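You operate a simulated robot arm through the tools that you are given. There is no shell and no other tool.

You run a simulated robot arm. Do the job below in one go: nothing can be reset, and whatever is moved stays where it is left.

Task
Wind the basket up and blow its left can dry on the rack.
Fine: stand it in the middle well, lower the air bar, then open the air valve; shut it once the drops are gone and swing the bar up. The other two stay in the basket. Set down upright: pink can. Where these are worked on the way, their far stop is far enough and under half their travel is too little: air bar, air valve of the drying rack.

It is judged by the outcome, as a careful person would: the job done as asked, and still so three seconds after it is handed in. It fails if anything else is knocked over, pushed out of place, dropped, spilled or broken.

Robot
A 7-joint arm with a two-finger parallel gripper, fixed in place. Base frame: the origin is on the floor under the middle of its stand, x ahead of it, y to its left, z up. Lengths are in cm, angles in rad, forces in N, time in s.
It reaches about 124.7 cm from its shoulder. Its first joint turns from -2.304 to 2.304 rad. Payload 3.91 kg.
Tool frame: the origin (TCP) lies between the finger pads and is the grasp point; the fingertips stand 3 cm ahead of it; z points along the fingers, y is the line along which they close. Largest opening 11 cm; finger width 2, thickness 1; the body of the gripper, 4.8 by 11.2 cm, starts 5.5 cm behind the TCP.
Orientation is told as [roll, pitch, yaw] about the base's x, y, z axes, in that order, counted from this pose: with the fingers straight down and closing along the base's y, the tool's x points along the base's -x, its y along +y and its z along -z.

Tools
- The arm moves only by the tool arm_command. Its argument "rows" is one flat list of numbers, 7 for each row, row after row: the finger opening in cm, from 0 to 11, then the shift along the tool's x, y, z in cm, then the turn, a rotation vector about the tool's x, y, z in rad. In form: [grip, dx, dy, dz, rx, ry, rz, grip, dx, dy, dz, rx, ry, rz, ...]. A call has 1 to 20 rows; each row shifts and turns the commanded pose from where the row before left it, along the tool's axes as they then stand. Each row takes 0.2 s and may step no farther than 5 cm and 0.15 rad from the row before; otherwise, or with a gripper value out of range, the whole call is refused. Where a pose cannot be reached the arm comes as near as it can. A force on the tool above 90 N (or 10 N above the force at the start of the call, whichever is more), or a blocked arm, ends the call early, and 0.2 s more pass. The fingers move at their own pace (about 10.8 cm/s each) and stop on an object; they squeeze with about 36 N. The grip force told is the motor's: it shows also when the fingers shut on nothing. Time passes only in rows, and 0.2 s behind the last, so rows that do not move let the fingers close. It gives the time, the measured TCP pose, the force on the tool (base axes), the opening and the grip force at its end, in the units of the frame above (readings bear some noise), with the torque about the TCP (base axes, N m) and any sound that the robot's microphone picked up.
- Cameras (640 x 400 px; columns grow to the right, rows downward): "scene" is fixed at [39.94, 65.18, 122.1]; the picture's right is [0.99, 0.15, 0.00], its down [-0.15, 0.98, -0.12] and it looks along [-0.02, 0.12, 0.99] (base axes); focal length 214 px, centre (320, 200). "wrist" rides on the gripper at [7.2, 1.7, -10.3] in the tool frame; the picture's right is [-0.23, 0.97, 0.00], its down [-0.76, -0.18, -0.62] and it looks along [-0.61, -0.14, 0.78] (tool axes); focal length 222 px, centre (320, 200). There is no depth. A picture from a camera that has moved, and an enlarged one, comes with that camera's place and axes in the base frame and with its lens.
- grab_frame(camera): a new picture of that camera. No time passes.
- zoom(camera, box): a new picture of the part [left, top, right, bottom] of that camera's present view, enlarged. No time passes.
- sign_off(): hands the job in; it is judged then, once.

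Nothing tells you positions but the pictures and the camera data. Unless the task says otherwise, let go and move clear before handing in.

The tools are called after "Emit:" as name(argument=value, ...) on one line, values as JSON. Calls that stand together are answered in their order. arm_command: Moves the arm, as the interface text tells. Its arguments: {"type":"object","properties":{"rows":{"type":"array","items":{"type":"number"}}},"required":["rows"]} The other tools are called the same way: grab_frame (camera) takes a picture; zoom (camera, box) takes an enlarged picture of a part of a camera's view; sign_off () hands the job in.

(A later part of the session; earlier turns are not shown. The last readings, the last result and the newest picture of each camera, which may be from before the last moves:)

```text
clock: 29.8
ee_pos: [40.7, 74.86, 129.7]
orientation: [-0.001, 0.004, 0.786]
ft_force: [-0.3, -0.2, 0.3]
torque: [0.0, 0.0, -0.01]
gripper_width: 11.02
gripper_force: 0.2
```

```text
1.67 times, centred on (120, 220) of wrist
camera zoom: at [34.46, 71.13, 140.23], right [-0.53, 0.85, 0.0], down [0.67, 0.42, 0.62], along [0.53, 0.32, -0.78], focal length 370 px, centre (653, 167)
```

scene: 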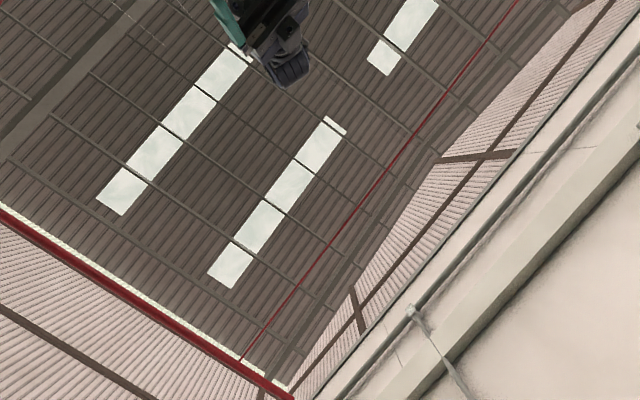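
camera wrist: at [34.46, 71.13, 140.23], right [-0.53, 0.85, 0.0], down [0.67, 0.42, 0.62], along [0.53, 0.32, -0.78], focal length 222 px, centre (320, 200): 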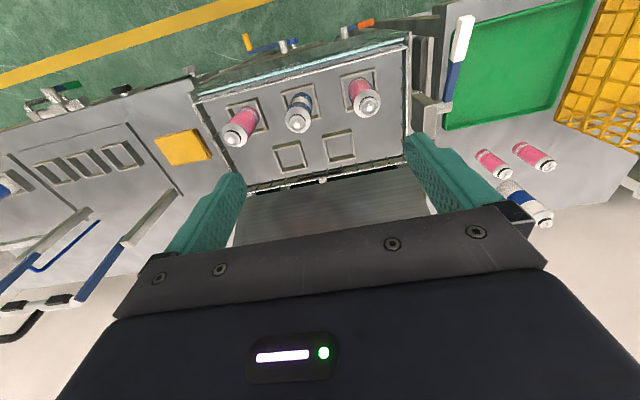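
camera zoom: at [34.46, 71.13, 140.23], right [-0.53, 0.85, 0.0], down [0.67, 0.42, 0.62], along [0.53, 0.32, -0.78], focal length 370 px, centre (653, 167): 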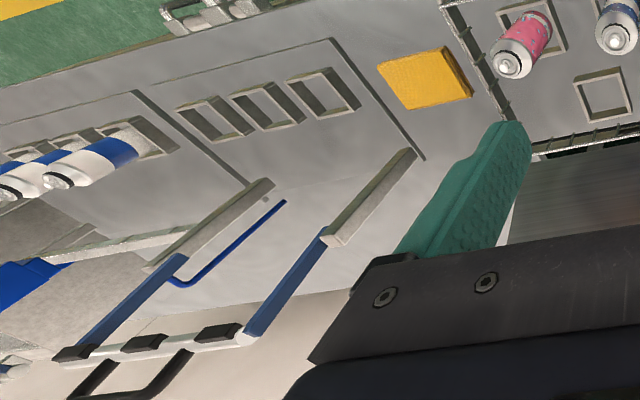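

The left can stands at about u≈31.05, n≈86.6 (about 4.4 cm wide), with its well rim near z≈93.5 and nozzle tip near z≈103.8. I can also see the air bar: two grey posts behind the wells carry blue arms up to a bar with a black handle. I'll hover above the can and check alignment.

Emit:
arm_command(rows=[11, -1.3, 1.75, 2, 0, 0, 0, 9, -1.2, 1.75, 3, 0, 0, 0, 8, -1.2, 1.7, 3.5, 0, 0, 0, 8, -1.2, 1.7, 3.5, 0, 0, 0, 8, 0, 0, 0, 0, 0, 0])

Emit:
grab_frame(camera="wrist")

Emit:
zoom(camera="wrist", box=[240, 80, 400, 240])

```text
clock: 31.0
ee_pos: [39.39, 83.24, 117.86]
orientation: [-0.001, 0.005, 0.786]
ft_force: [-0.4, 0.1, 0.1]
torque: [-0.06, -0.01, 0.03]
gripper_width: 8.01
gripper_force: 0.0
```

```text
taken
camera wrist: at [33.07, 79.37, 128.39], right [-0.53, 0.85, 0.0], down [0.67, 0.42, 0.62], along [0.53, 0.33, -0.78], focal length 222 px, centre (320, 200)
```

wrist: 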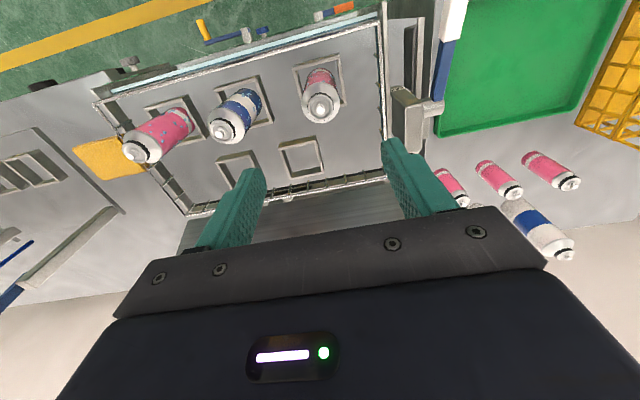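

```text
2.50 times, centred on (320, 160) of wrist
camera zoom: at [33.07, 79.37, 128.39], right [-0.53, 0.85, 0.0], down [0.67, 0.42, 0.62], along [0.53, 0.33, -0.78], focal length 555 px, centre (320, 300)
```

zoom: 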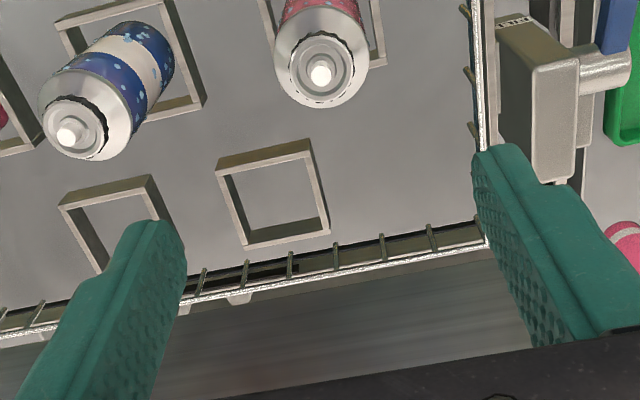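

The TCP is within a millimetre of the can's axis. I'll go straight down to z≈99.9, keeping the palm above the nozzle, and close on the can.

Emit:
arm_command(rows=[8, 0.05, 0.05, 4.5, 0, 0, 0, 8, 0, 0, 4.5, 0, 0, 0, 8, 0, 0, 4.5, 0, 0, 0, 8, 0, 0, 3, 0, 0, 0, 8, 0, 0, 1.3, 0, 0, 0, 8, 0, 0, 0, 0, 0, 0])

Emit:
grab_frame(camera="wrist")

```text
clock: 32.4
ee_pos: [39.7, 83.18, 99.8]
orientation: [-0.003, 0.004, 0.783]
ft_force: [-0.4, -0.5, -0.5]
torque: [0.02, 0.01, -0.03]
gripper_width: 8.01
gripper_force: 0.2
```

```text
taken
camera wrist: at [33.38, 79.35, 110.35], right [-0.53, 0.85, 0.0], down [0.67, 0.42, 0.62], along [0.53, 0.32, -0.78], focal length 222 px, centre (320, 200)
```

wrist: 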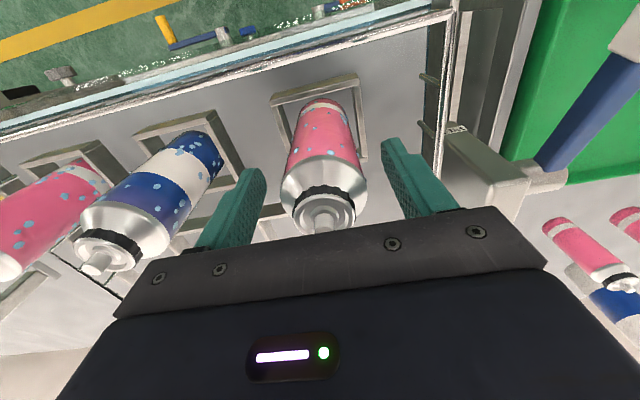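

The fingers straddle the can just below the shoulder, with the palm clear of the nozzle. I'll trim 3 mm to the left to centre and then close.

Emit:
arm_command(rows=[8, 0.2, 0.33, 0, 0, 0, 0, 5, 0, 0, 0, 0, 0, 0, 3, 0, 0, 0, 0, 0, 0, 3, 0, 0, 0, 0, 0, 0])

Emit:
zoom(camera="wrist", box=[200, 60, 460, 250])

```text
clock: 33.4
ee_pos: [39.22, 83.2, 99.9]
orientation: [-0.003, 0.005, 0.785]
ft_force: [0.2, -0.6, 0.8]
torque: [0.03, 0.02, 0.02]
gripper_width: 4.4
gripper_force: 36.2
```

```text
2.11 times, centred on (330, 155) of wrist
camera zoom: at [32.85, 79.4, 110.4], right [-0.53, 0.85, 0.0], down [0.67, 0.42, 0.62], along [0.53, 0.32, -0.78], focal length 468 px, centre (299, 295)
```

zoom: 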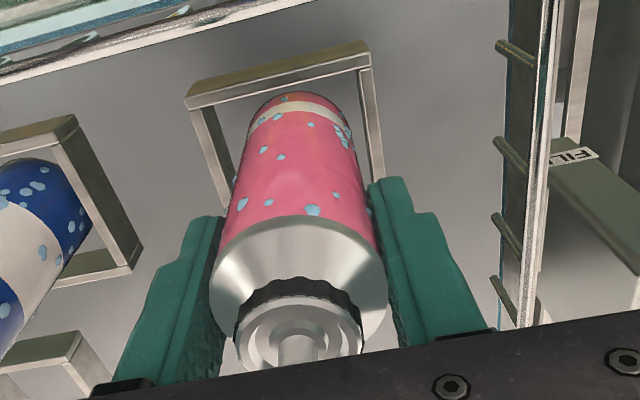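

The can is held at 4.40 cm. I'll lift slowly at first and check it comes out freely.

Emit:
arm_command(rows=[3, 0, 0, -1, 0, 0, 0, 3, 0, 0, -1.5, 0, 0, 0, 3, 0, 0, -1.5, 0, 0, 0, 3, 0, 0, -2, 0, 0, 0])

Emit:
grab_frame(camera="wrist")

```text
clock: 34.4
ee_pos: [38.77, 83.17, 105.84]
orientation: [-0.001, 0.005, 0.786]
ft_force: [1.0, 0.6, -0.4]
torque: [0.0, -0.01, -0.01]
gripper_width: 4.4
gripper_force: 36.3
```

```text
taken
camera wrist: at [32.44, 79.41, 116.4], right [-0.53, 0.85, 0.0], down [0.67, 0.42, 0.62], along [0.53, 0.32, -0.79], focal length 222 px, centre (320, 200)
```

wrist: 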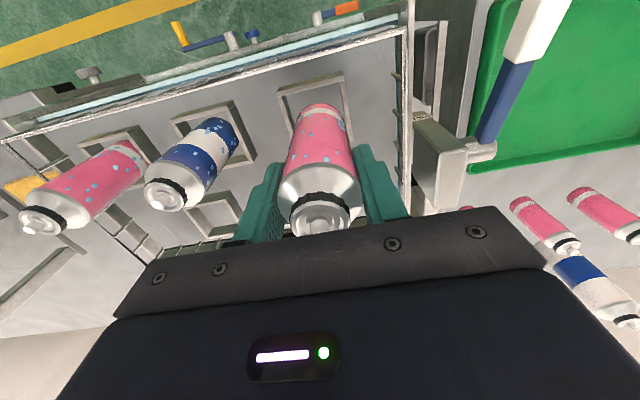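

The can is out and hanging freely. I'll lift to z≈120 and carry it right along the bench to above the middle well.

Emit:
arm_command(rows=[3, 0, 0, -4.7, 0, 0, 0, 3, 0, 0, -4.7, 0, 0, 0, 3, 0, 0, -4.7, 0, 0, 0, 3, -0.2, -2.5, 0, 0, 0, 0, 3, -0.2, -4.5, 0, 0, 0, 0, 3, -0.2, -4.5, 0, 0, 0, 0, 3, -0.2, -4.5, 0, 0, 0, 0, 3, -0.2, -4.5, 0, 0, 0, 0, 3, -0.2, -4.5, 0, 0, 0, 0, 3, -0.2, -4.5, 0, 0, 0, 0, 3, -0.2, -4.5, 0, 0, 0, 0])

Emit:
grab_frame(camera="wrist")

```text
clock: 36.8
ee_pos: [64.01, 60.15, 119.85]
orientation: [-0.002, 0.005, 0.785]
ft_force: [-0.5, 1.2, -2.4]
torque: [-0.02, -0.06, 0.01]
gripper_width: 4.4
gripper_force: 35.9
```

```text
taken
camera wrist: at [57.76, 56.44, 130.29], right [-0.53, 0.85, 0.0], down [0.67, 0.42, 0.62], along [0.53, 0.33, -0.79], focal length 222 px, centre (320, 200)
```

wrist: 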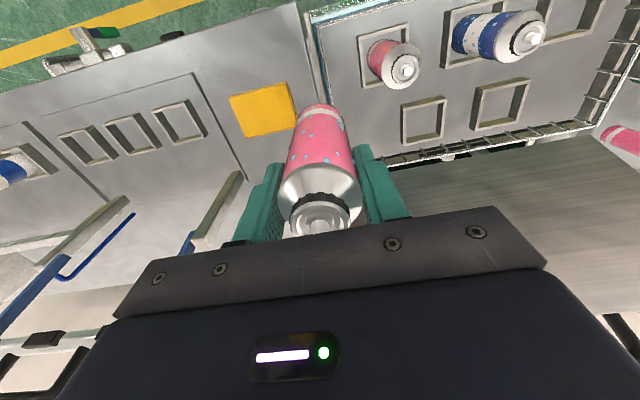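

The can is steady. From the pictures the raised bar stands vertically at n≈103, some 13 cm behind the wells, so the approach at n≈89 is clear. I'll continue to above the middle well.

Emit:
arm_command(rows=[3, -0.18, -4.24, 0, 0, 0, 0, 3, -0.18, -4.24, 0, 0, 0, 0, 3, -0.18, -4.24, 0, 0, 0, 0, 3, -0.18, -4.24, 0, 0, 0, 0, 3, -0.18, -4.24, 0, 0, 0, 0, 3, -0.18, -4.24, 0, 0, 0, 0, 3, -0.18, -4.24, 0, 0, 0, 0, 3, -0.18, -4.24, 0, 0, 0, 0, 3, -0.18, -4.24, 0, 0, 0, 0, 3, 0, 0, 0, 0, 0, 0])

Emit:
grab_frame(camera="wrist")

Emit:
zoom(camera="wrist", box=[220, 40, 460, 240])

```text
clock: 39.0
ee_pos: [92.26, 34.44, 120.36]
orientation: [-0.001, 0.006, 0.786]
ft_force: [0.2, -0.1, -0.3]
torque: [0.01, 0.01, -0.01]
gripper_width: 4.38
gripper_force: 36.2
```

```text
taken
camera wrist: at [85.93, 30.62, 130.77], right [-0.53, 0.85, 0.0], down [0.67, 0.42, 0.62], along [0.53, 0.32, -0.78], focal length 222 px, centre (320, 200)
```

wrist: 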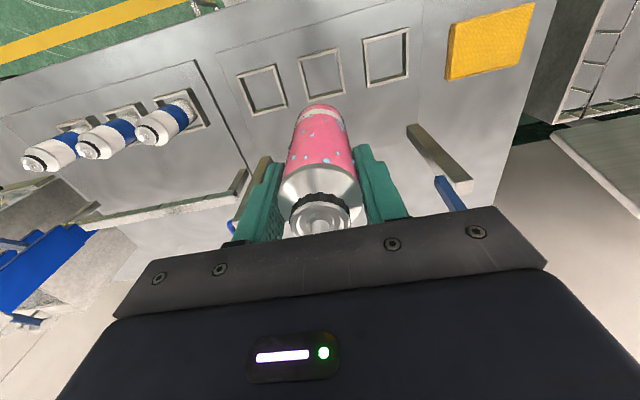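

```text
2.00 times, centred on (340, 140) of wrist
camera zoom: at [85.93, 30.62, 130.77], right [-0.53, 0.85, 0.0], down [0.67, 0.42, 0.62], along [0.53, 0.32, -0.78], focal length 444 px, centre (280, 320)
```

zoom: 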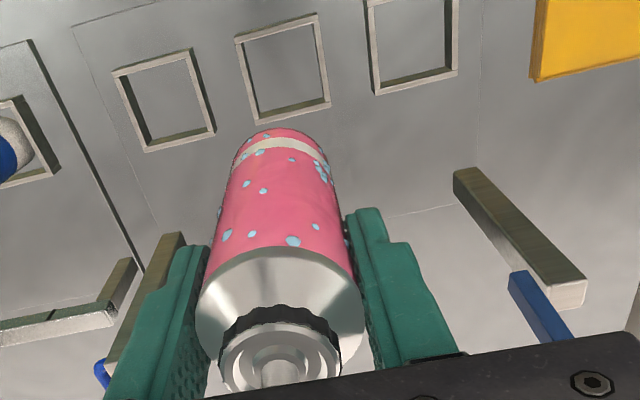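

The can hangs above the middle well, with the well centre about 4 mm to the left of the TCP. I'll correct that and lower partway for a closer check.

Emit:
arm_command(rows=[3, 0.15, 0.35, 4, 0, 0, 0, 3, 0, 0, 5, 0, 0, 0, 3, 0, 0, 5, 0, 0, 0, 3, 0, 0, 4, 0, 0, 0, 3, 0, 0, 0, 0, 0, 0])

Emit:
grab_frame(camera="wrist")

Emit:
zoom(camera="wrist", box=[220, 60, 460, 240])

```text
clock: 40.2
ee_pos: [91.78, 34.66, 102.07]
orientation: [-0.001, 0.006, 0.787]
ft_force: [-0.5, 0.0, -0.8]
torque: [-0.02, 0.04, 0.01]
gripper_width: 4.42
gripper_force: 36.2
```

```text
taken
camera wrist: at [85.51, 30.91, 112.5], right [-0.53, 0.85, 0.0], down [0.67, 0.42, 0.62], along [0.53, 0.32, -0.78], focal length 222 px, centre (320, 200)
```

wrist: 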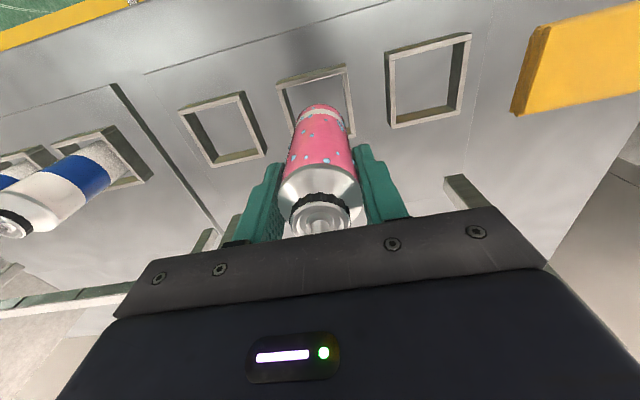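

```text
2.22 times, centred on (340, 150) of wrist
camera zoom: at [85.51, 30.91, 112.5], right [-0.53, 0.85, 0.0], down [0.67, 0.42, 0.62], along [0.53, 0.32, -0.78], focal length 494 px, centre (276, 311)
```

zoom: 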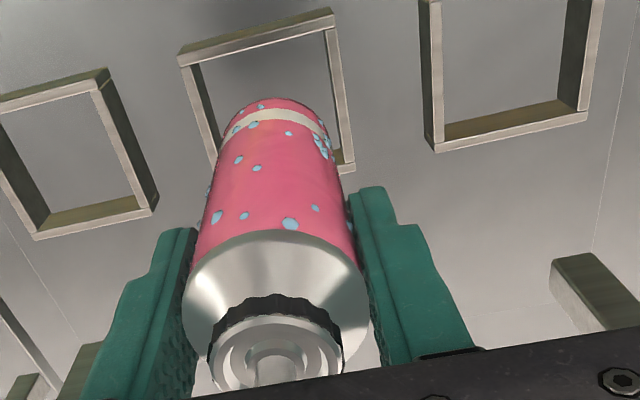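

I'm about 6 cm above the rim. I'll look at all three wells together to fix the middle well's centre precisely.

Emit:
zoom(camera="wrist", box=[160, 20, 480, 180])

Emit:
zoom(camera="wrist", box=[260, 50, 380, 150])

```text
2.00 times, centred on (320, 100) of wrist
camera zoom: at [85.51, 30.91, 112.5], right [-0.53, 0.85, 0.0], down [0.67, 0.42, 0.62], along [0.53, 0.32, -0.78], focal length 444 px, centre (320, 400)
```

zoom: 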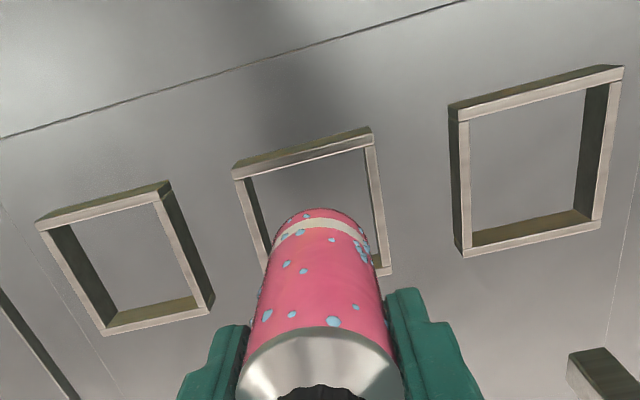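

```text
4.00 times, centred on (320, 100) of wrist
camera zoom: at [85.51, 30.91, 112.5], right [-0.53, 0.85, 0.0], down [0.67, 0.42, 0.62], along [0.53, 0.32, -0.78], focal length 888 px, centre (320, 600)
```

zoom: 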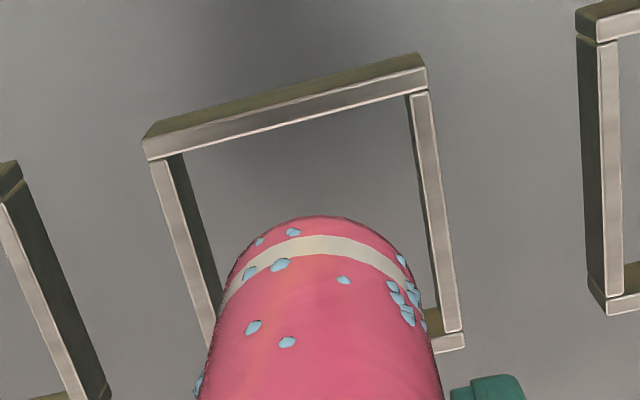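

The can hangs vertically, with its base about 8.2 cm below the TCP, and the well centre is 2 mm further from the robot. I'll correct that and lower the can into the well.

Emit:
arm_command(rows=[3, -0.22, -0.05, 2, 0, 0, 0, 3, 0, 0, 2, 0, 0, 0, 3, 0, 0, 1.5, 0, 0, 0, 3, 0, 0, 0.5, 0, 0, 0, 3, 0, 0, 0, 0, 0, 0])

Emit:
zoom(camera="wrist", box=[240, 60, 400, 180])

```text
clock: 41.4
ee_pos: [92.04, 34.89, 96.2]
orientation: [-0.002, 0.003, 0.787]
ft_force: [-5.8, 4.9, 33.0]
torque: [0.64, 0.48, -0.01]
gripper_width: 4.39
gripper_force: 36.1
```

```text
3.33 times, centred on (320, 120) of wrist
camera zoom: at [85.72, 31.0, 106.67], right [-0.53, 0.85, 0.0], down [0.66, 0.41, 0.62], along [0.53, 0.33, -0.78], focal length 740 px, centre (320, 467)
```

zoom: 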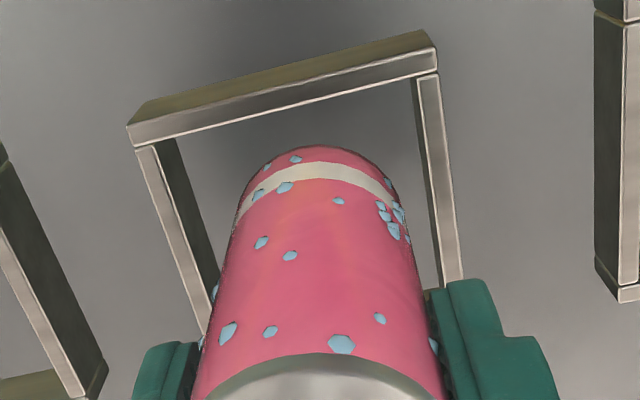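

Contact came with 33 N at z=96.2, and the torque puts it at the can's left edge. That could be the floor or the well's left rim, so I'll lift slightly and shift 4 mm right before lowering again.

Emit:
arm_command(rows=[3, 0, 0, -0.6, 0, 0, 0, 3, 0, -0.4, 0, 0, 0, 0, 3, 0, 0, 0.3, 0, 0, 0, 3, 0, 0, 0, 0, 0, 0])

Emit:
grab_frame(camera="wrist")

```text
clock: 42.4
ee_pos: [92.39, 34.35, 96.21]
orientation: [-0.002, 0.009, 0.785]
ft_force: [0.0, 0.0, -1.6]
torque: [0.02, -0.03, 0.02]
gripper_width: 4.4
gripper_force: 36.2
```

```text
taken
camera wrist: at [86.08, 30.58, 106.77], right [-0.53, 0.85, 0.0], down [0.67, 0.42, 0.62], along [0.53, 0.32, -0.79], focal length 222 px, centre (320, 200)
```

wrist: 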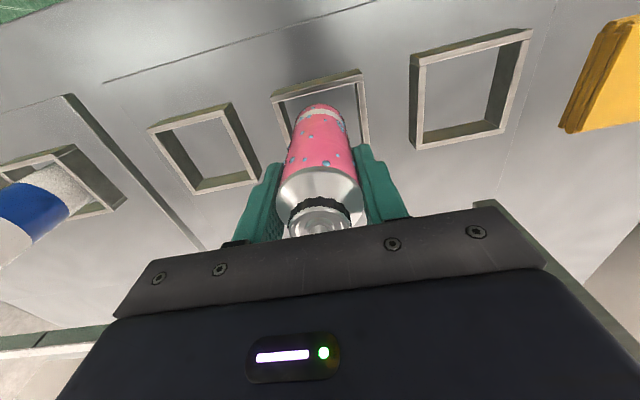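

No contact at this height after the shift. I'll lower in small steps.

Emit:
arm_command(rows=[3, 0, 0, 0.3, 0, 0, 0, 3, 0, 0, 0.3, 0, 0, 0, 3, 0, 0, 0, 0, 0, 0])

Emit:
zoom(camera="wrist", box=[240, 60, 400, 180])

```text
clock: 43.2
ee_pos: [92.26, 34.45, 95.96]
orientation: [-0.003, 0.002, 0.783]
ft_force: [7.4, -2.5, 38.3]
torque: [0.09, -0.36, -0.04]
gripper_width: 4.4
gripper_force: 35.8
```

```text
3.33 times, centred on (320, 120) of wrist
camera zoom: at [85.99, 30.59, 106.46], right [-0.53, 0.85, 0.0], down [0.66, 0.41, 0.62], along [0.53, 0.33, -0.78], focal length 740 px, centre (320, 467)
```

zoom: 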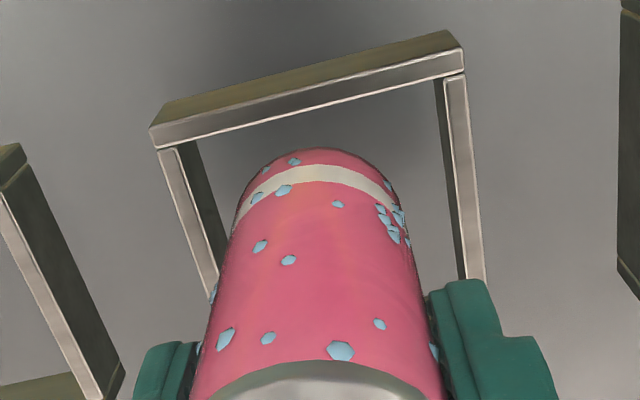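

The contact is now centred under the can, so it is standing flat on the well floor. I'll take off the load, open the fingers and check that it stands.

Emit:
arm_command(rows=[3, 0, 0, -0.25, 0, 0, 0, 4.6, 0, 0, 0, 0, 0, 0, 5.2, 0, 0, 0, 0, 0, 0, 6.5, 0, 0, 0, 0, 0, 0, 7, 0, 0, 0, 0, 0, 0])

Emit:
grab_frame(camera="wrist")

Emit:
zoom(camera="wrist", box=[220, 60, 420, 240])

```text
clock: 44.4
ee_pos: [92.42, 34.37, 95.83]
orientation: [0.0, 0.004, 0.786]
ft_force: [-0.4, 0.8, 0.2]
torque: [0.04, -0.01, 0.0]
gripper_width: 7.02
gripper_force: 0.0
```

```text
taken
camera wrist: at [86.07, 30.6, 106.42], right [-0.53, 0.85, 0.0], down [0.67, 0.42, 0.62], along [0.53, 0.32, -0.79], focal length 222 px, centre (320, 200)
```

wrist: 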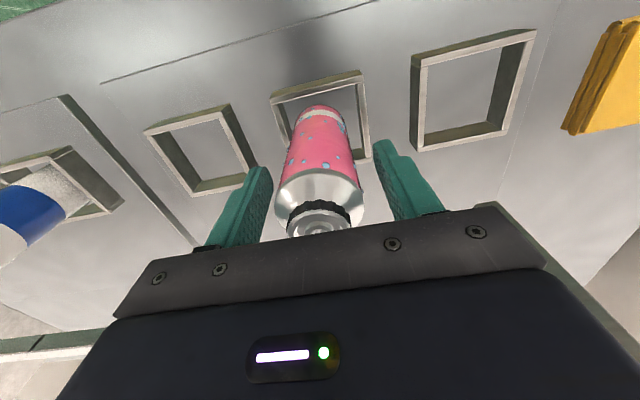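

```text
2.22 times, centred on (320, 150) of wrist
camera zoom: at [86.07, 30.6, 106.42], right [-0.53, 0.85, 0.0], down [0.67, 0.42, 0.62], along [0.53, 0.32, -0.79], focal length 494 px, centre (320, 311)
```

zoom: 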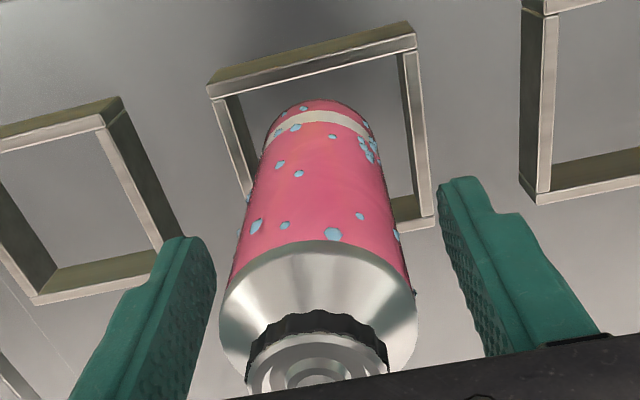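

The can stands upright in the middle well. I'll rise straight up and check it from above.

Emit:
arm_command(rows=[7, 0, 0, -2, 0, 0, 0, 7, 0, 0, -4, 0, 0, 0, 7, 0, 0, -5, 0, 0, 0, 7, 0, 0, -5, 0, 0, 0, 7, 0, 0, -5, 0, 0, 0, 7, 0, 0, -5, 0, 0, 0, 7, 0, 0, -5, 0, 0, 0])

Emit:
grab_frame(camera="wrist")

Emit:
zoom(camera="wrist", box=[200, 40, 460, 240])

```text
clock: 46.0
ee_pos: [92.53, 34.35, 127.06]
orientation: [-0.003, 0.007, 0.784]
ft_force: [-0.5, 0.1, 0.2]
torque: [0.06, -0.05, 0.02]
gripper_width: 6.99
gripper_force: 0.0
```

```text
taken
camera wrist: at [86.25, 30.61, 137.63], right [-0.53, 0.85, 0.0], down [0.67, 0.42, 0.62], along [0.53, 0.32, -0.79], focal length 222 px, centre (320, 200)
```

wrist: 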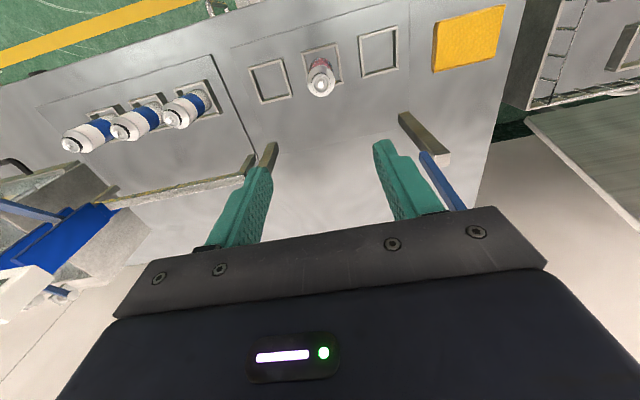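

```text
2.00 times, centred on (330, 140) of wrist
camera zoom: at [86.25, 30.61, 137.63], right [-0.53, 0.85, 0.0], down [0.67, 0.42, 0.62], along [0.53, 0.32, -0.79], focal length 444 px, centre (300, 320)
```

zoom: 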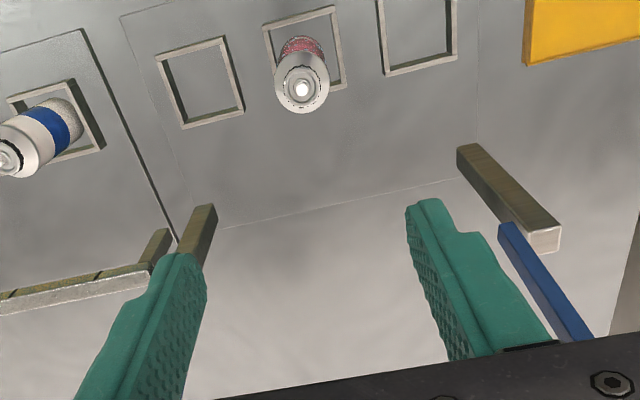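

The can stands upright with its drops still on it. Next I'll back off and tilt the camera up to study the raised air bar and its handle.

Emit:
arm_command(rows=[11, 5, 0, 0, 0, 0, 0, 11, 5, 0, 0, 0, 0, 0, 11, 5, 0, 0, 0, 0, 0, 11, 5, 0, 0, 0, 0, 0, 11, 5, 0, 0, 0, 0, 0, 11, 3, 0, -3, 0, -0.15, 0, 11, 3, 0, -3, 0, -0.15, 0, 11, 0, 0, 0, 0, -0.15, 0, 11, 0, 0, 0, 0, -0.15, 0, 11, 0, 0, 0, 0, -0.15, 0])

Emit:
grab_frame(camera="wrist")

Emit:
zoom(camera="wrist", box=[200, 40, 460, 240])

```text
clock: 48.2
ee_pos: [70.2, 12.46, 132.73]
orientation: [-0.004, -0.746, 0.789]
ft_force: [-0.3, -0.2, 0.2]
torque: [-0.08, -0.03, -0.02]
gripper_width: 11.02
gripper_force: 0.1
```

```text
taken
camera wrist: at [60.28, 4.99, 135.48], right [-0.57, 0.81, 0.15], down [0.22, -0.03, 0.97], along [0.79, 0.59, -0.16], focal length 222 px, centre (320, 200)
```

wrist: 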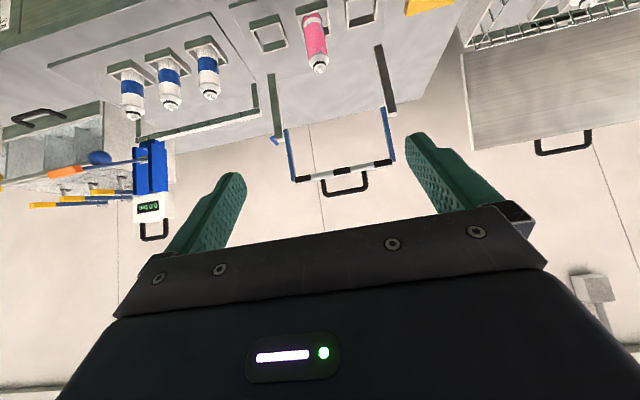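

```text
2.00 times, centred on (330, 140) of wrist
camera zoom: at [60.28, 4.99, 135.48], right [-0.57, 0.81, 0.15], down [0.22, -0.03, 0.97], along [0.79, 0.59, -0.16], focal length 444 px, centre (300, 320)
```

zoom: 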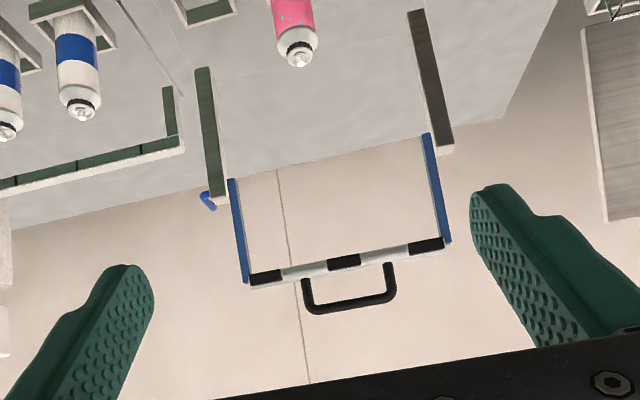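

This is a clear view, though upside down: blue arms rise from the two posts to a bar with three black nozzles, and a black U-handle sits on top. I put the bar at n≈103, z≈120 and the handle grip at u≈−40.4, z≈125. I'll point the fingers straight ahead with the closing line vertical so they can straddle the handle.

Emit:
arm_command(rows=[5, -0.86, 0.07, 2.5, 0, -0.1375, 0, 3.4, -0.51, 0.07, 2.59, 0, -0.1375, 0, 3.4, -0.15, 0.07, 2.64, 0, -0.1375, 0, 3.4, 0.21, 0.07, 2.64, 0, -0.1375, 0, 3.4, 0.57, 0.07, 2.58, 0, -0.1375, 0, 3.4, 0.92, 0.07, 2.48, 0, -0.1375, 0, 3.4, 0, 0, 0, 0, 0, 0.1428, 3.4, 0, 0, 0, 0, 0, 0.1428, 3.4, 0, 0, 0, 0, 0, 0.1428, 3.4, 0, 0, 0, 0, 0, 0.1428, 3.4, 0, 0, 0, 0, 0, 0.1428, 3.4, 0, 0, 0, 0, 0, 0.1428, 3.4, 0, 0, 0, 0, 0, 0.1428, 3.4, 0, 0, 0, 0, 0, 0.1428, 3.4, 0, 0, 0, 0, 0, 0.1428, 3.4, 0, 0, 0, 0, 0, 0.1428, 3.4, 0, 0, 0, 0, 0, 0.1428])

Emit:
grab_frame(camera="wrist")

Emit:
zoom(camera="wrist", box=[180, 0, 480, 230])

```text
clock: 51.8
ee_pos: [79.88, 22.63, 125.21]
orientation: [1.57, 0.001, -0.786]
ft_force: [-0.2, -0.3, -0.2]
torque: [0.0, -0.01, 0.0]
gripper_width: 3.39
gripper_force: 0.1
```

```text
taken
camera wrist: at [67.47, 20.44, 127.02], right [0.16, -0.16, 0.97], down [0.1, -0.98, -0.18], along [0.98, 0.12, -0.14], focal length 222 px, centre (320, 200)
```

wrist: 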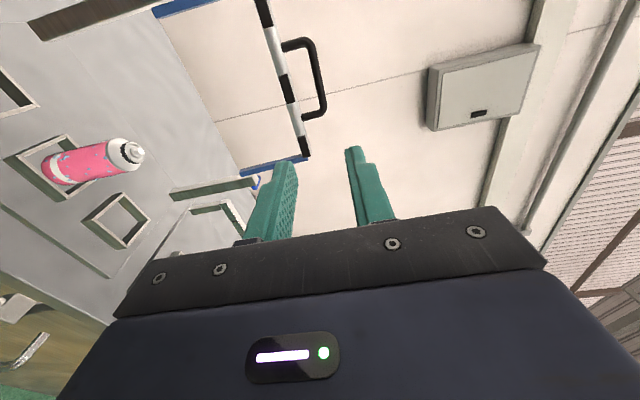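

```text
1.74 times, centred on (330, 115) of wrist
camera zoom: at [67.47, 20.44, 127.02], right [0.16, -0.16, 0.97], down [0.1, -0.98, -0.18], along [0.98, 0.12, -0.14], focal length 386 px, centre (303, 348)
```

zoom: 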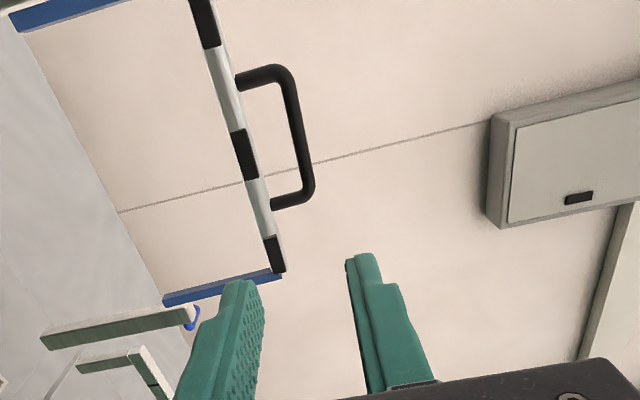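

The handle is ahead and in line with the fingers. I'll advance about 17 cm and re-measure from closer.

Emit:
arm_command(rows=[3.4, 0, 0, 4.5, 0, 0, 0, 3.4, 0, 0, 4.5, 0, 0, 0, 3.4, 0, 0, 4.5, 0, 0, 0, 3.4, 0, 0, 3.5, 0, 0, 0, 3.4, 0, 0, 0, 0, 0, 0])

Emit:
grab_frame(camera="wrist")

Emit:
zoom(camera="wrist", box=[220, 0, 460, 200])

```text
clock: 53.0
ee_pos: [91.97, 34.92, 125.1]
orientation: [1.569, -0.001, -0.784]
ft_force: [0.3, -0.3, -0.3]
torque: [0.0, 0.01, 0.01]
gripper_width: 3.39
gripper_force: 0.0
```

```text
taken
camera wrist: at [79.52, 32.8, 126.94], right [0.16, -0.16, 0.97], down [0.1, -0.98, -0.18], along [0.98, 0.12, -0.14], focal length 222 px, centre (320, 200)
```

wrist: 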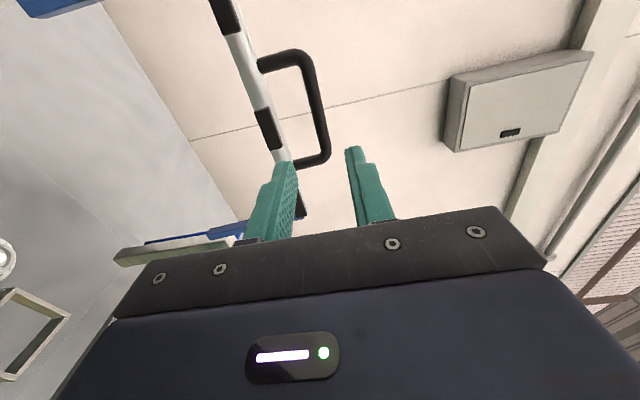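

```text
2.00 times, centred on (340, 100) of wrist
camera zoom: at [79.52, 32.8, 126.94], right [0.16, -0.16, 0.97], down [0.1, -0.98, -0.18], along [0.98, 0.12, -0.14], focal length 444 px, centre (280, 400)
```

zoom: 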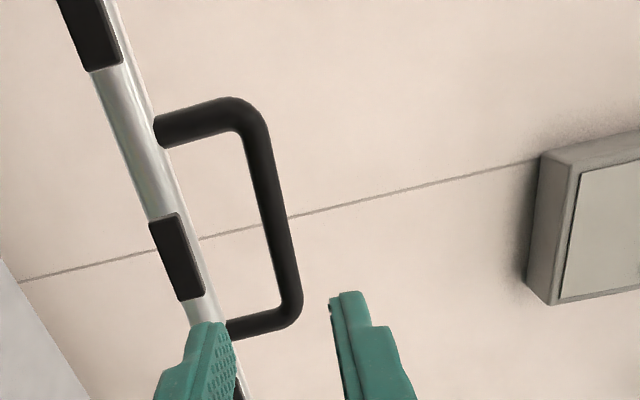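

The handle grip comes out at n≈105, z≈124.8, u≈−40.5. I'll advance partway and check that the fingers will straddle it.

Emit:
arm_command(rows=[3.4, -0.1, -0.25, 4, 0, 0, 0, 3.4, 0, 0, 4, 0, 0, 0, 3.4, 0, 0, 0, 0, 0, 0])

Emit:
zoom(camera="wrist", box=[220, 0, 460, 230])

```text
clock: 53.8
ee_pos: [97.79, 40.23, 124.64]
orientation: [1.57, -0.003, -0.786]
ft_force: [0.3, 0.0, -1.0]
torque: [0.01, -0.04, 0.0]
gripper_width: 3.39
gripper_force: 0.0
```

```text
1.74 times, centred on (340, 115) of wrist
camera zoom: at [85.31, 38.13, 126.44], right [0.16, -0.16, 0.97], down [0.1, -0.98, -0.17], along [0.98, 0.12, -0.14], focal length 386 px, centre (285, 348)
```

zoom: 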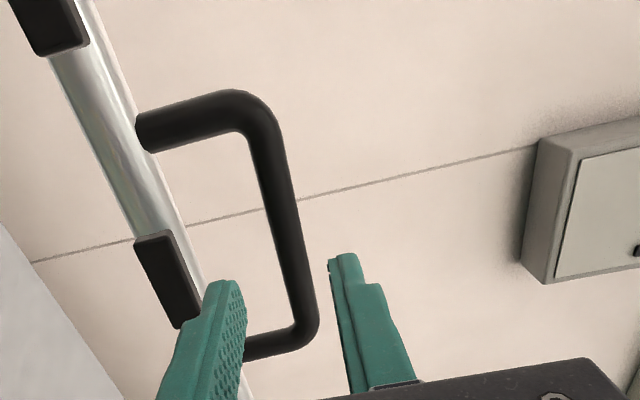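

Alignment is good: the grip bar sits at n≈104.3, z≈124.85. I'll advance 6.7 cm and close on the handle.

Emit:
arm_command(rows=[3.4, 0.2, 0.2, 3, 0, 0, 0, 3.4, 0, 0, 2.7, 0, 0, 0, 3.4, 0, 0, 1, 0, 0, 0, 0, 0, 0, 0, 0, 0, 0, 0, 0, 0, 0, 0, 0, 0])

Emit:
zoom(camera="wrist", box=[220, 0, 460, 230])

```text
clock: 55.0
ee_pos: [102.49, 45.01, 124.76]
orientation: [1.566, -0.002, -0.786]
ft_force: [-10.9, -7.0, -27.8]
torque: [0.53, 0.48, 0.15]
gripper_width: 1.35
gripper_force: 45.0
```

```text
1.74 times, centred on (340, 115) of wrist
camera zoom: at [90.07, 42.91, 126.61], right [0.16, -0.16, 0.97], down [0.1, -0.98, -0.17], along [0.98, 0.12, -0.14], focal length 386 px, centre (285, 348)
```

zoom: 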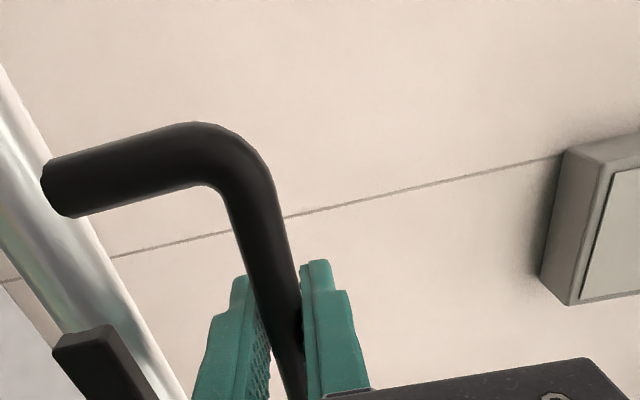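

The handle is gripped at 1.35 cm. I'll begin swinging the bar toward the robot in small arc steps, watching the forces.

Emit:
arm_command(rows=[0, 0, -0.2, -0.8, 0, 0, 0, 0, 0, 0, -1.6, 0, 0, 0, 0, 0, -0.1, -1.6, 0, 0, 0])

```text
clock: 55.8
ee_pos: [99.53, 41.99, 124.71]
orientation: [1.569, -0.002, -0.789]
ft_force: [9.6, -5.5, -20.5]
torque: [0.61, 0.36, 0.19]
gripper_width: 1.35
gripper_force: 44.7
```

The bar is moving, with a steady 20 N radial pull showing my radius is about 2 mm too large. I'll trim that and continue.

Emit:
arm_command(rows=[0, 0, -0.4, -1.6, 0, 0, 0, 0, 0, -0.35, -1.576, 0, 0, 0, 0, 0, -0.485, -1.54, 0, 0, 0])

Emit:
grab_frame(camera="wrist")

```text
clock: 56.6
ee_pos: [96.01, 38.8, 123.32]
orientation: [1.567, -0.002, -0.785]
ft_force: [22.2, 1.2, -38.6]
torque: [0.5, 0.27, 0.39]
gripper_width: 1.35
gripper_force: 45.2
```

```text
taken
camera wrist: at [83.68, 36.62, 125.12], right [0.16, -0.16, 0.97], down [0.1, -0.98, -0.17], along [0.98, 0.12, -0.14], focal length 222 px, centre (320, 200)
```

wrist: 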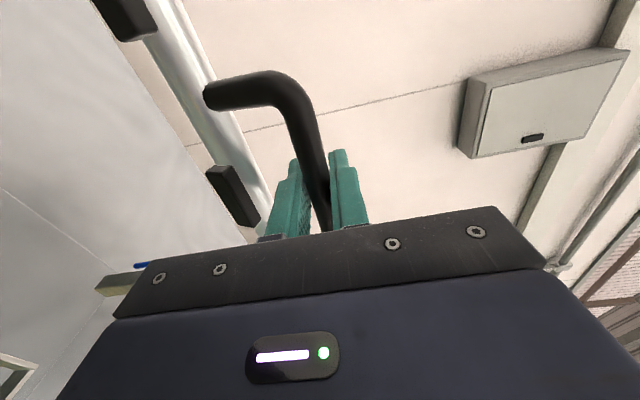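

All the force is radial, so the true radius is about 17 cm. I'll pull the path inward and continue in smaller batches.

Emit:
arm_command(rows=[0, 0, -1.0, -1.2, 0, 0, 0, 0, 0, -0.79, -1.275, 0, 0, 0, 0, 0, -0.9, -1.2, 0, 0, 0])

```text
clock: 57.4
ee_pos: [93.42, 36.07, 121.14]
orientation: [1.572, -0.003, -0.788]
ft_force: [10.7, -8.0, -2.3]
torque: [0.6, 0.24, 0.31]
gripper_width: 1.36
gripper_force: 44.4
```

The forces have dropped to almost nothing. I'll continue the arc.

Emit:
arm_command(rows=[0, -0.1, -0.995, -1.147, 0, 0, 0, 0, 0, -1.093, -1.054, 0, 0, 0, 0, 0, -1.18, -0.955, 0, 0, 0, 0, 0, -1.258, -0.848, 0, 0, 0])

Emit:
grab_frame(camera="wrist")

```text
clock: 58.4
ee_pos: [90.51, 33.24, 116.51]
orientation: [1.571, -0.003, -0.783]
ft_force: [-20.9, -29.6, 22.5]
torque: [0.3, 0.42, 0.25]
gripper_width: 1.35
gripper_force: 44.9
```

```text
taken
camera wrist: at [78.02, 31.14, 118.34], right [0.16, -0.16, 0.97], down [0.1, -0.98, -0.18], along [0.98, 0.13, -0.14], focal length 222 px, centre (320, 200)
```

wrist: 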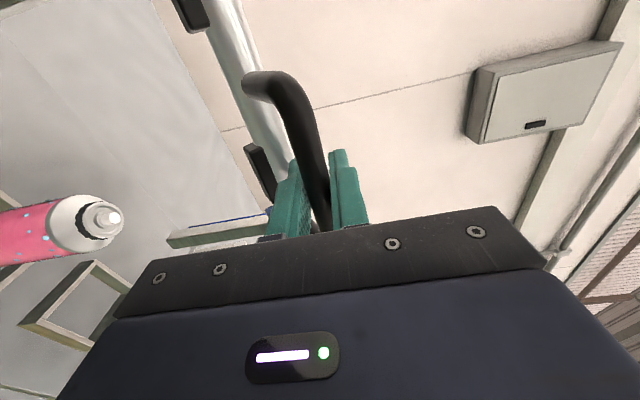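

The measured points all lie on a circle of radius 18.55 about (n=102.8, z=106.3), so I'll follow that, correcting slightly outward.

Emit:
arm_command(rows=[0, 0, -1.145, -1.19, 0, 0, 0, 0, 0, -1.451, -0.72, 0, 0, 0, 0, 0, -1.506, -0.59, 0, 0, 0])

```text
clock: 59.2
ee_pos: [88.93, 31.58, 112.06]
orientation: [1.571, -0.004, -0.783]
ft_force: [4.3, 9.4, -5.2]
torque: [0.3, 0.18, 0.83]
gripper_width: 1.37
gripper_force: 45.1
```

Forces are low at about 72°. I'll continue to the lower stop.

Emit:
arm_command(rows=[0, 0, -1.553, -0.456, 0, 0, 0, 0, 0, -1.586, -0.321, 0, 0, 0])

Emit:
grab_frame(camera="wrist")

```text
clock: 59.8
ee_pos: [88.22, 31.06, 108.98]
orientation: [1.569, -0.001, -0.784]
ft_force: [-7.3, 12.8, -4.1]
torque: [0.21, 0.12, 0.91]
gripper_width: 1.4
gripper_force: 45.0
```

```text
taken
camera wrist: at [75.8, 28.9, 110.81], right [0.16, -0.16, 0.97], down [0.1, -0.98, -0.17], along [0.98, 0.13, -0.14], focal length 222 px, centre (320, 200)
```

wrist: 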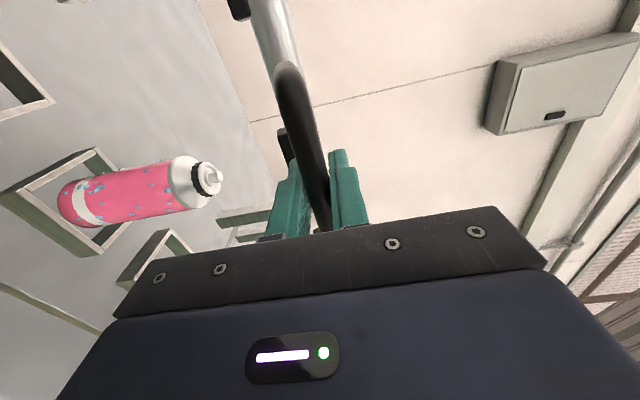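

Emit:
arm_command(rows=[0, 0, -1.2, -0.2, 0, 0, 0])

```text
clock: 60.2
ee_pos: [88.19, 30.9, 107.82]
orientation: [1.569, -0.004, -0.783]
ft_force: [-17.7, 13.1, -1.3]
torque: [0.16, 0.11, 0.37]
gripper_width: 1.39
gripper_force: 44.5
```

Emit:
arm_command(rows=[0, 0.15, -0.8, -0.05, 0, 0, 0, 0, 0, -0.7, 0, 0, 0, 0])

Emit:
grab_frame(camera="wrist")

```text
clock: 60.8
ee_pos: [88.07, 30.83, 106.31]
orientation: [1.57, -0.001, -0.789]
ft_force: [7.2, 1.5, -2.6]
torque: [0.18, 0.02, 0.22]
gripper_width: 1.38
gripper_force: 45.7
```

```text
taken
camera wrist: at [75.64, 28.77, 108.14], right [0.16, -0.16, 0.97], down [0.09, -0.98, -0.18], along [0.98, 0.12, -0.14], focal length 222 px, centre (320, 200)
```

wrist: 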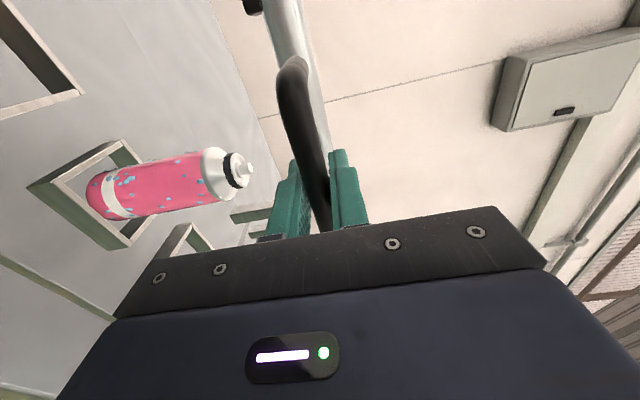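

At horizontal there's still no stop. I'll go on in small steps and watch the gap to the can.

Emit:
arm_command(rows=[0, 0, -0.7, 0.03, 0, 0, 0, 0, 0, 0, 0, 0, 0, 0])

Emit:
zoom(camera="wrist", box=[60, 0, 360, 230])

```text
clock: 61.4
ee_pos: [87.98, 30.89, 105.97]
orientation: [1.576, -0.004, -0.791]
ft_force: [11.3, -15.3, 39.4]
torque: [0.1, 0.19, 0.05]
gripper_width: 1.37
gripper_force: 44.8
```

```text
1.74 times, centred on (210, 115) of wrist
camera zoom: at [75.62, 28.77, 107.71], right [0.15, -0.16, 0.97], down [0.09, -0.98, -0.18], along [0.98, 0.12, -0.13], focal length 386 px, centre (511, 348)
```

zoom: 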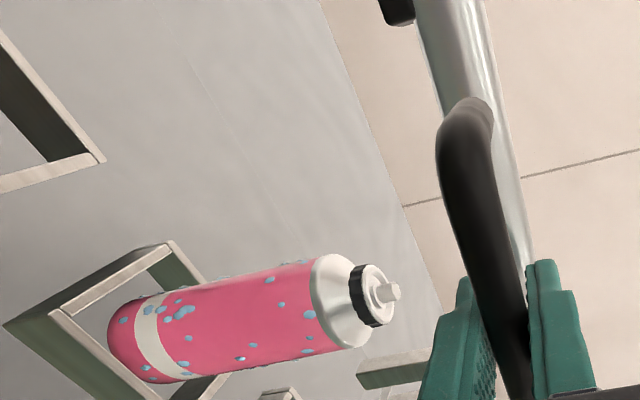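

The force rose to 39 N with the handle level, so the bar is at its lower stop. I'll ease off, open the fingers, back away and check it stays down.

Emit:
arm_command(rows=[0, 0, 0.3, 0, 0, 0, 0, 3.4, 0, 0, 0, 0, 0, 0, 3.4, 0, 0, 0, 0, 0, 0, 3.4, 0, 0, -3, 0, 0, 0, 3.4, 0, 0, -4, 0, 0, 0, 3.4, 0, 0, -5, 0, 0, 0, 3.4, 0, 0, -5, 0, 0, 0, 3.4, 0, 0, -5, 0, 0, 0])

Emit:
grab_frame(camera="wrist")

Emit:
zoom(camera="wrist", box=[180, 0, 480, 230])

```text
clock: 63.2
ee_pos: [72.2, 15.54, 105.96]
orientation: [1.571, -0.001, -0.785]
ft_force: [-0.7, 1.1, 1.0]
torque: [0.0, 0.01, -0.03]
gripper_width: 3.42
gripper_force: 0.1
```

```text
taken
camera wrist: at [59.77, 13.49, 107.77], right [0.16, -0.16, 0.97], down [0.1, -0.98, -0.18], along [0.98, 0.12, -0.14], focal length 222 px, centre (320, 200)
```

wrist: 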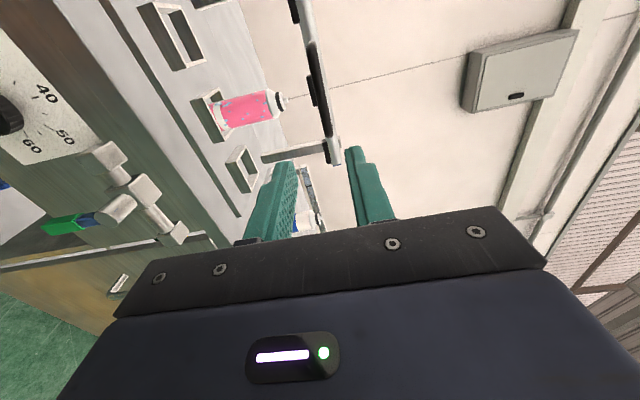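

```text
1.74 times, centred on (330, 115) of wrist
camera zoom: at [59.77, 13.49, 107.77], right [0.16, -0.16, 0.97], down [0.1, -0.98, -0.18], along [0.98, 0.12, -0.14], focal length 386 px, centre (303, 348)
```

zoom: 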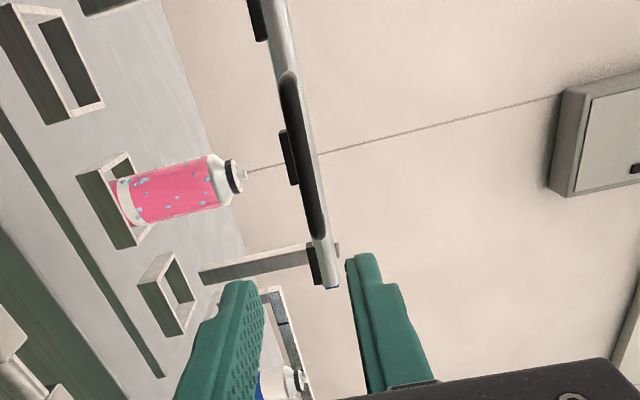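

The bar stays down with its middle nozzle over the can. The green valve shows at the left of this view, so I'll zoom in on it.

Emit:
zoom(camera="wrist", box=[0, 80, 240, 280])

```text
2.00 times, centred on (120, 180) of wrist
camera zoom: at [59.77, 13.49, 107.77], right [0.16, -0.16, 0.97], down [0.1, -0.98, -0.18], along [0.98, 0.12, -0.14], focal length 444 px, centre (720, 240)
```

zoom: 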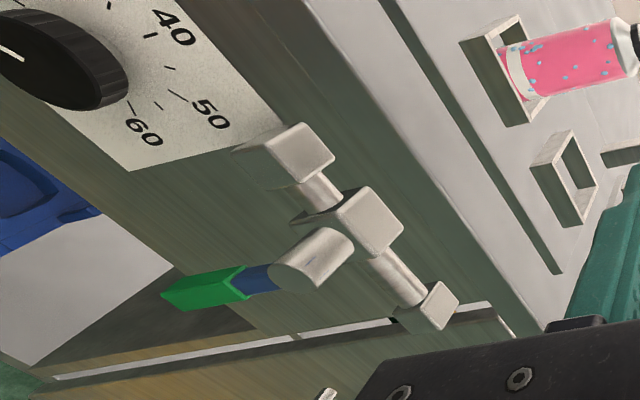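

The valve is a quarter-turn type on a horizontal pipe: its stem points at the robot, and the blue lever with its green tip hangs straight down. I'll turn to a front view to find which way it opens.

Emit:
arm_command(rows=[3.4, 0, 0, 0, 0, 0, -0.1428, 3.4, 0, 0, 0, 0, 0, -0.1428, 3.4, 0, 0, 0, 0, 0, -0.1428, 3.4, 0, 0, 0, 0, 0, -0.1428, 3.4, 0, 0, 0, 0, 0, -0.1428, 3.4, 0, 0, 0, 0, 0, -0.1428, 3.4, 0, 0, 0, 0, 0, -0.1428, 3.4, 0, 0, 0, 0, 0, -0.1428, 3.4, 0, 0, 0, 0, 0, -0.1428, 3.4, 0, 0, 0, 0, 0, -0.1428, 3.4, 0, 0, 0, 0, 0, -0.1428, 3.4, 1.6, 0, -2, 0, 0.142, 0, 3.4, 1.87, 0, -1.75, 0, 0.142, 0, 3.4, 2.1, 0, -1.47, 0, 0.142, 0, 3.4, 2.28, 0, -1.16, 0, 0.142, 0, 3.4, 2.42, 0, -0.83, 0, 0.142, 0])

Emit:
grab_frame(camera="wrist")

Emit:
zoom(camera="wrist", box=[200, 20, 440, 200])

```text
clock: 66.6
ee_pos: [65.53, 8.32, 97.96]
orientation: [-0.004, -0.856, 0.787]
ft_force: [0.0, 0.6, -0.2]
torque: [0.0, 0.0, 0.03]
gripper_width: 3.42
gripper_force: 0.0
```

```text
taken
camera wrist: at [55.45, 0.79, 99.39], right [-0.58, 0.79, 0.17], down [0.14, -0.1, 0.98], along [0.8, 0.6, -0.05], focal length 222 px, centre (320, 200)
```

wrist: 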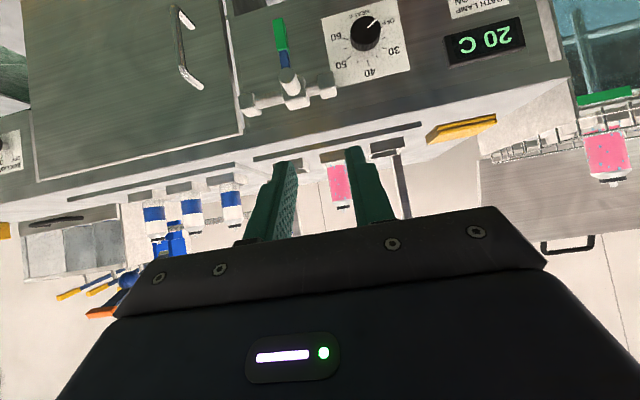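

```text
2.22 times, centred on (320, 110) of wrist
camera zoom: at [55.45, 0.79, 99.39], right [-0.58, 0.79, 0.17], down [0.14, -0.1, 0.98], along [0.8, 0.6, -0.05], focal length 494 px, centre (320, 400)
```

zoom: 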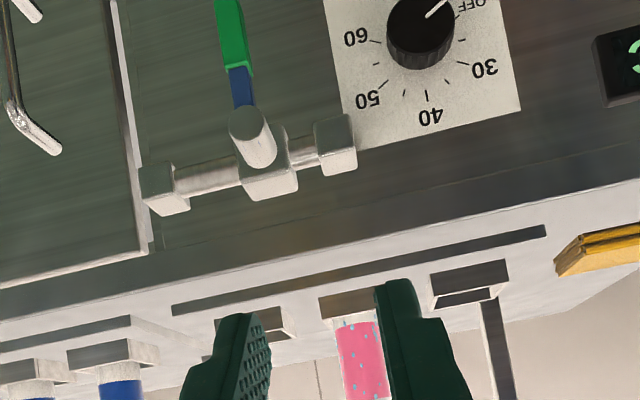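

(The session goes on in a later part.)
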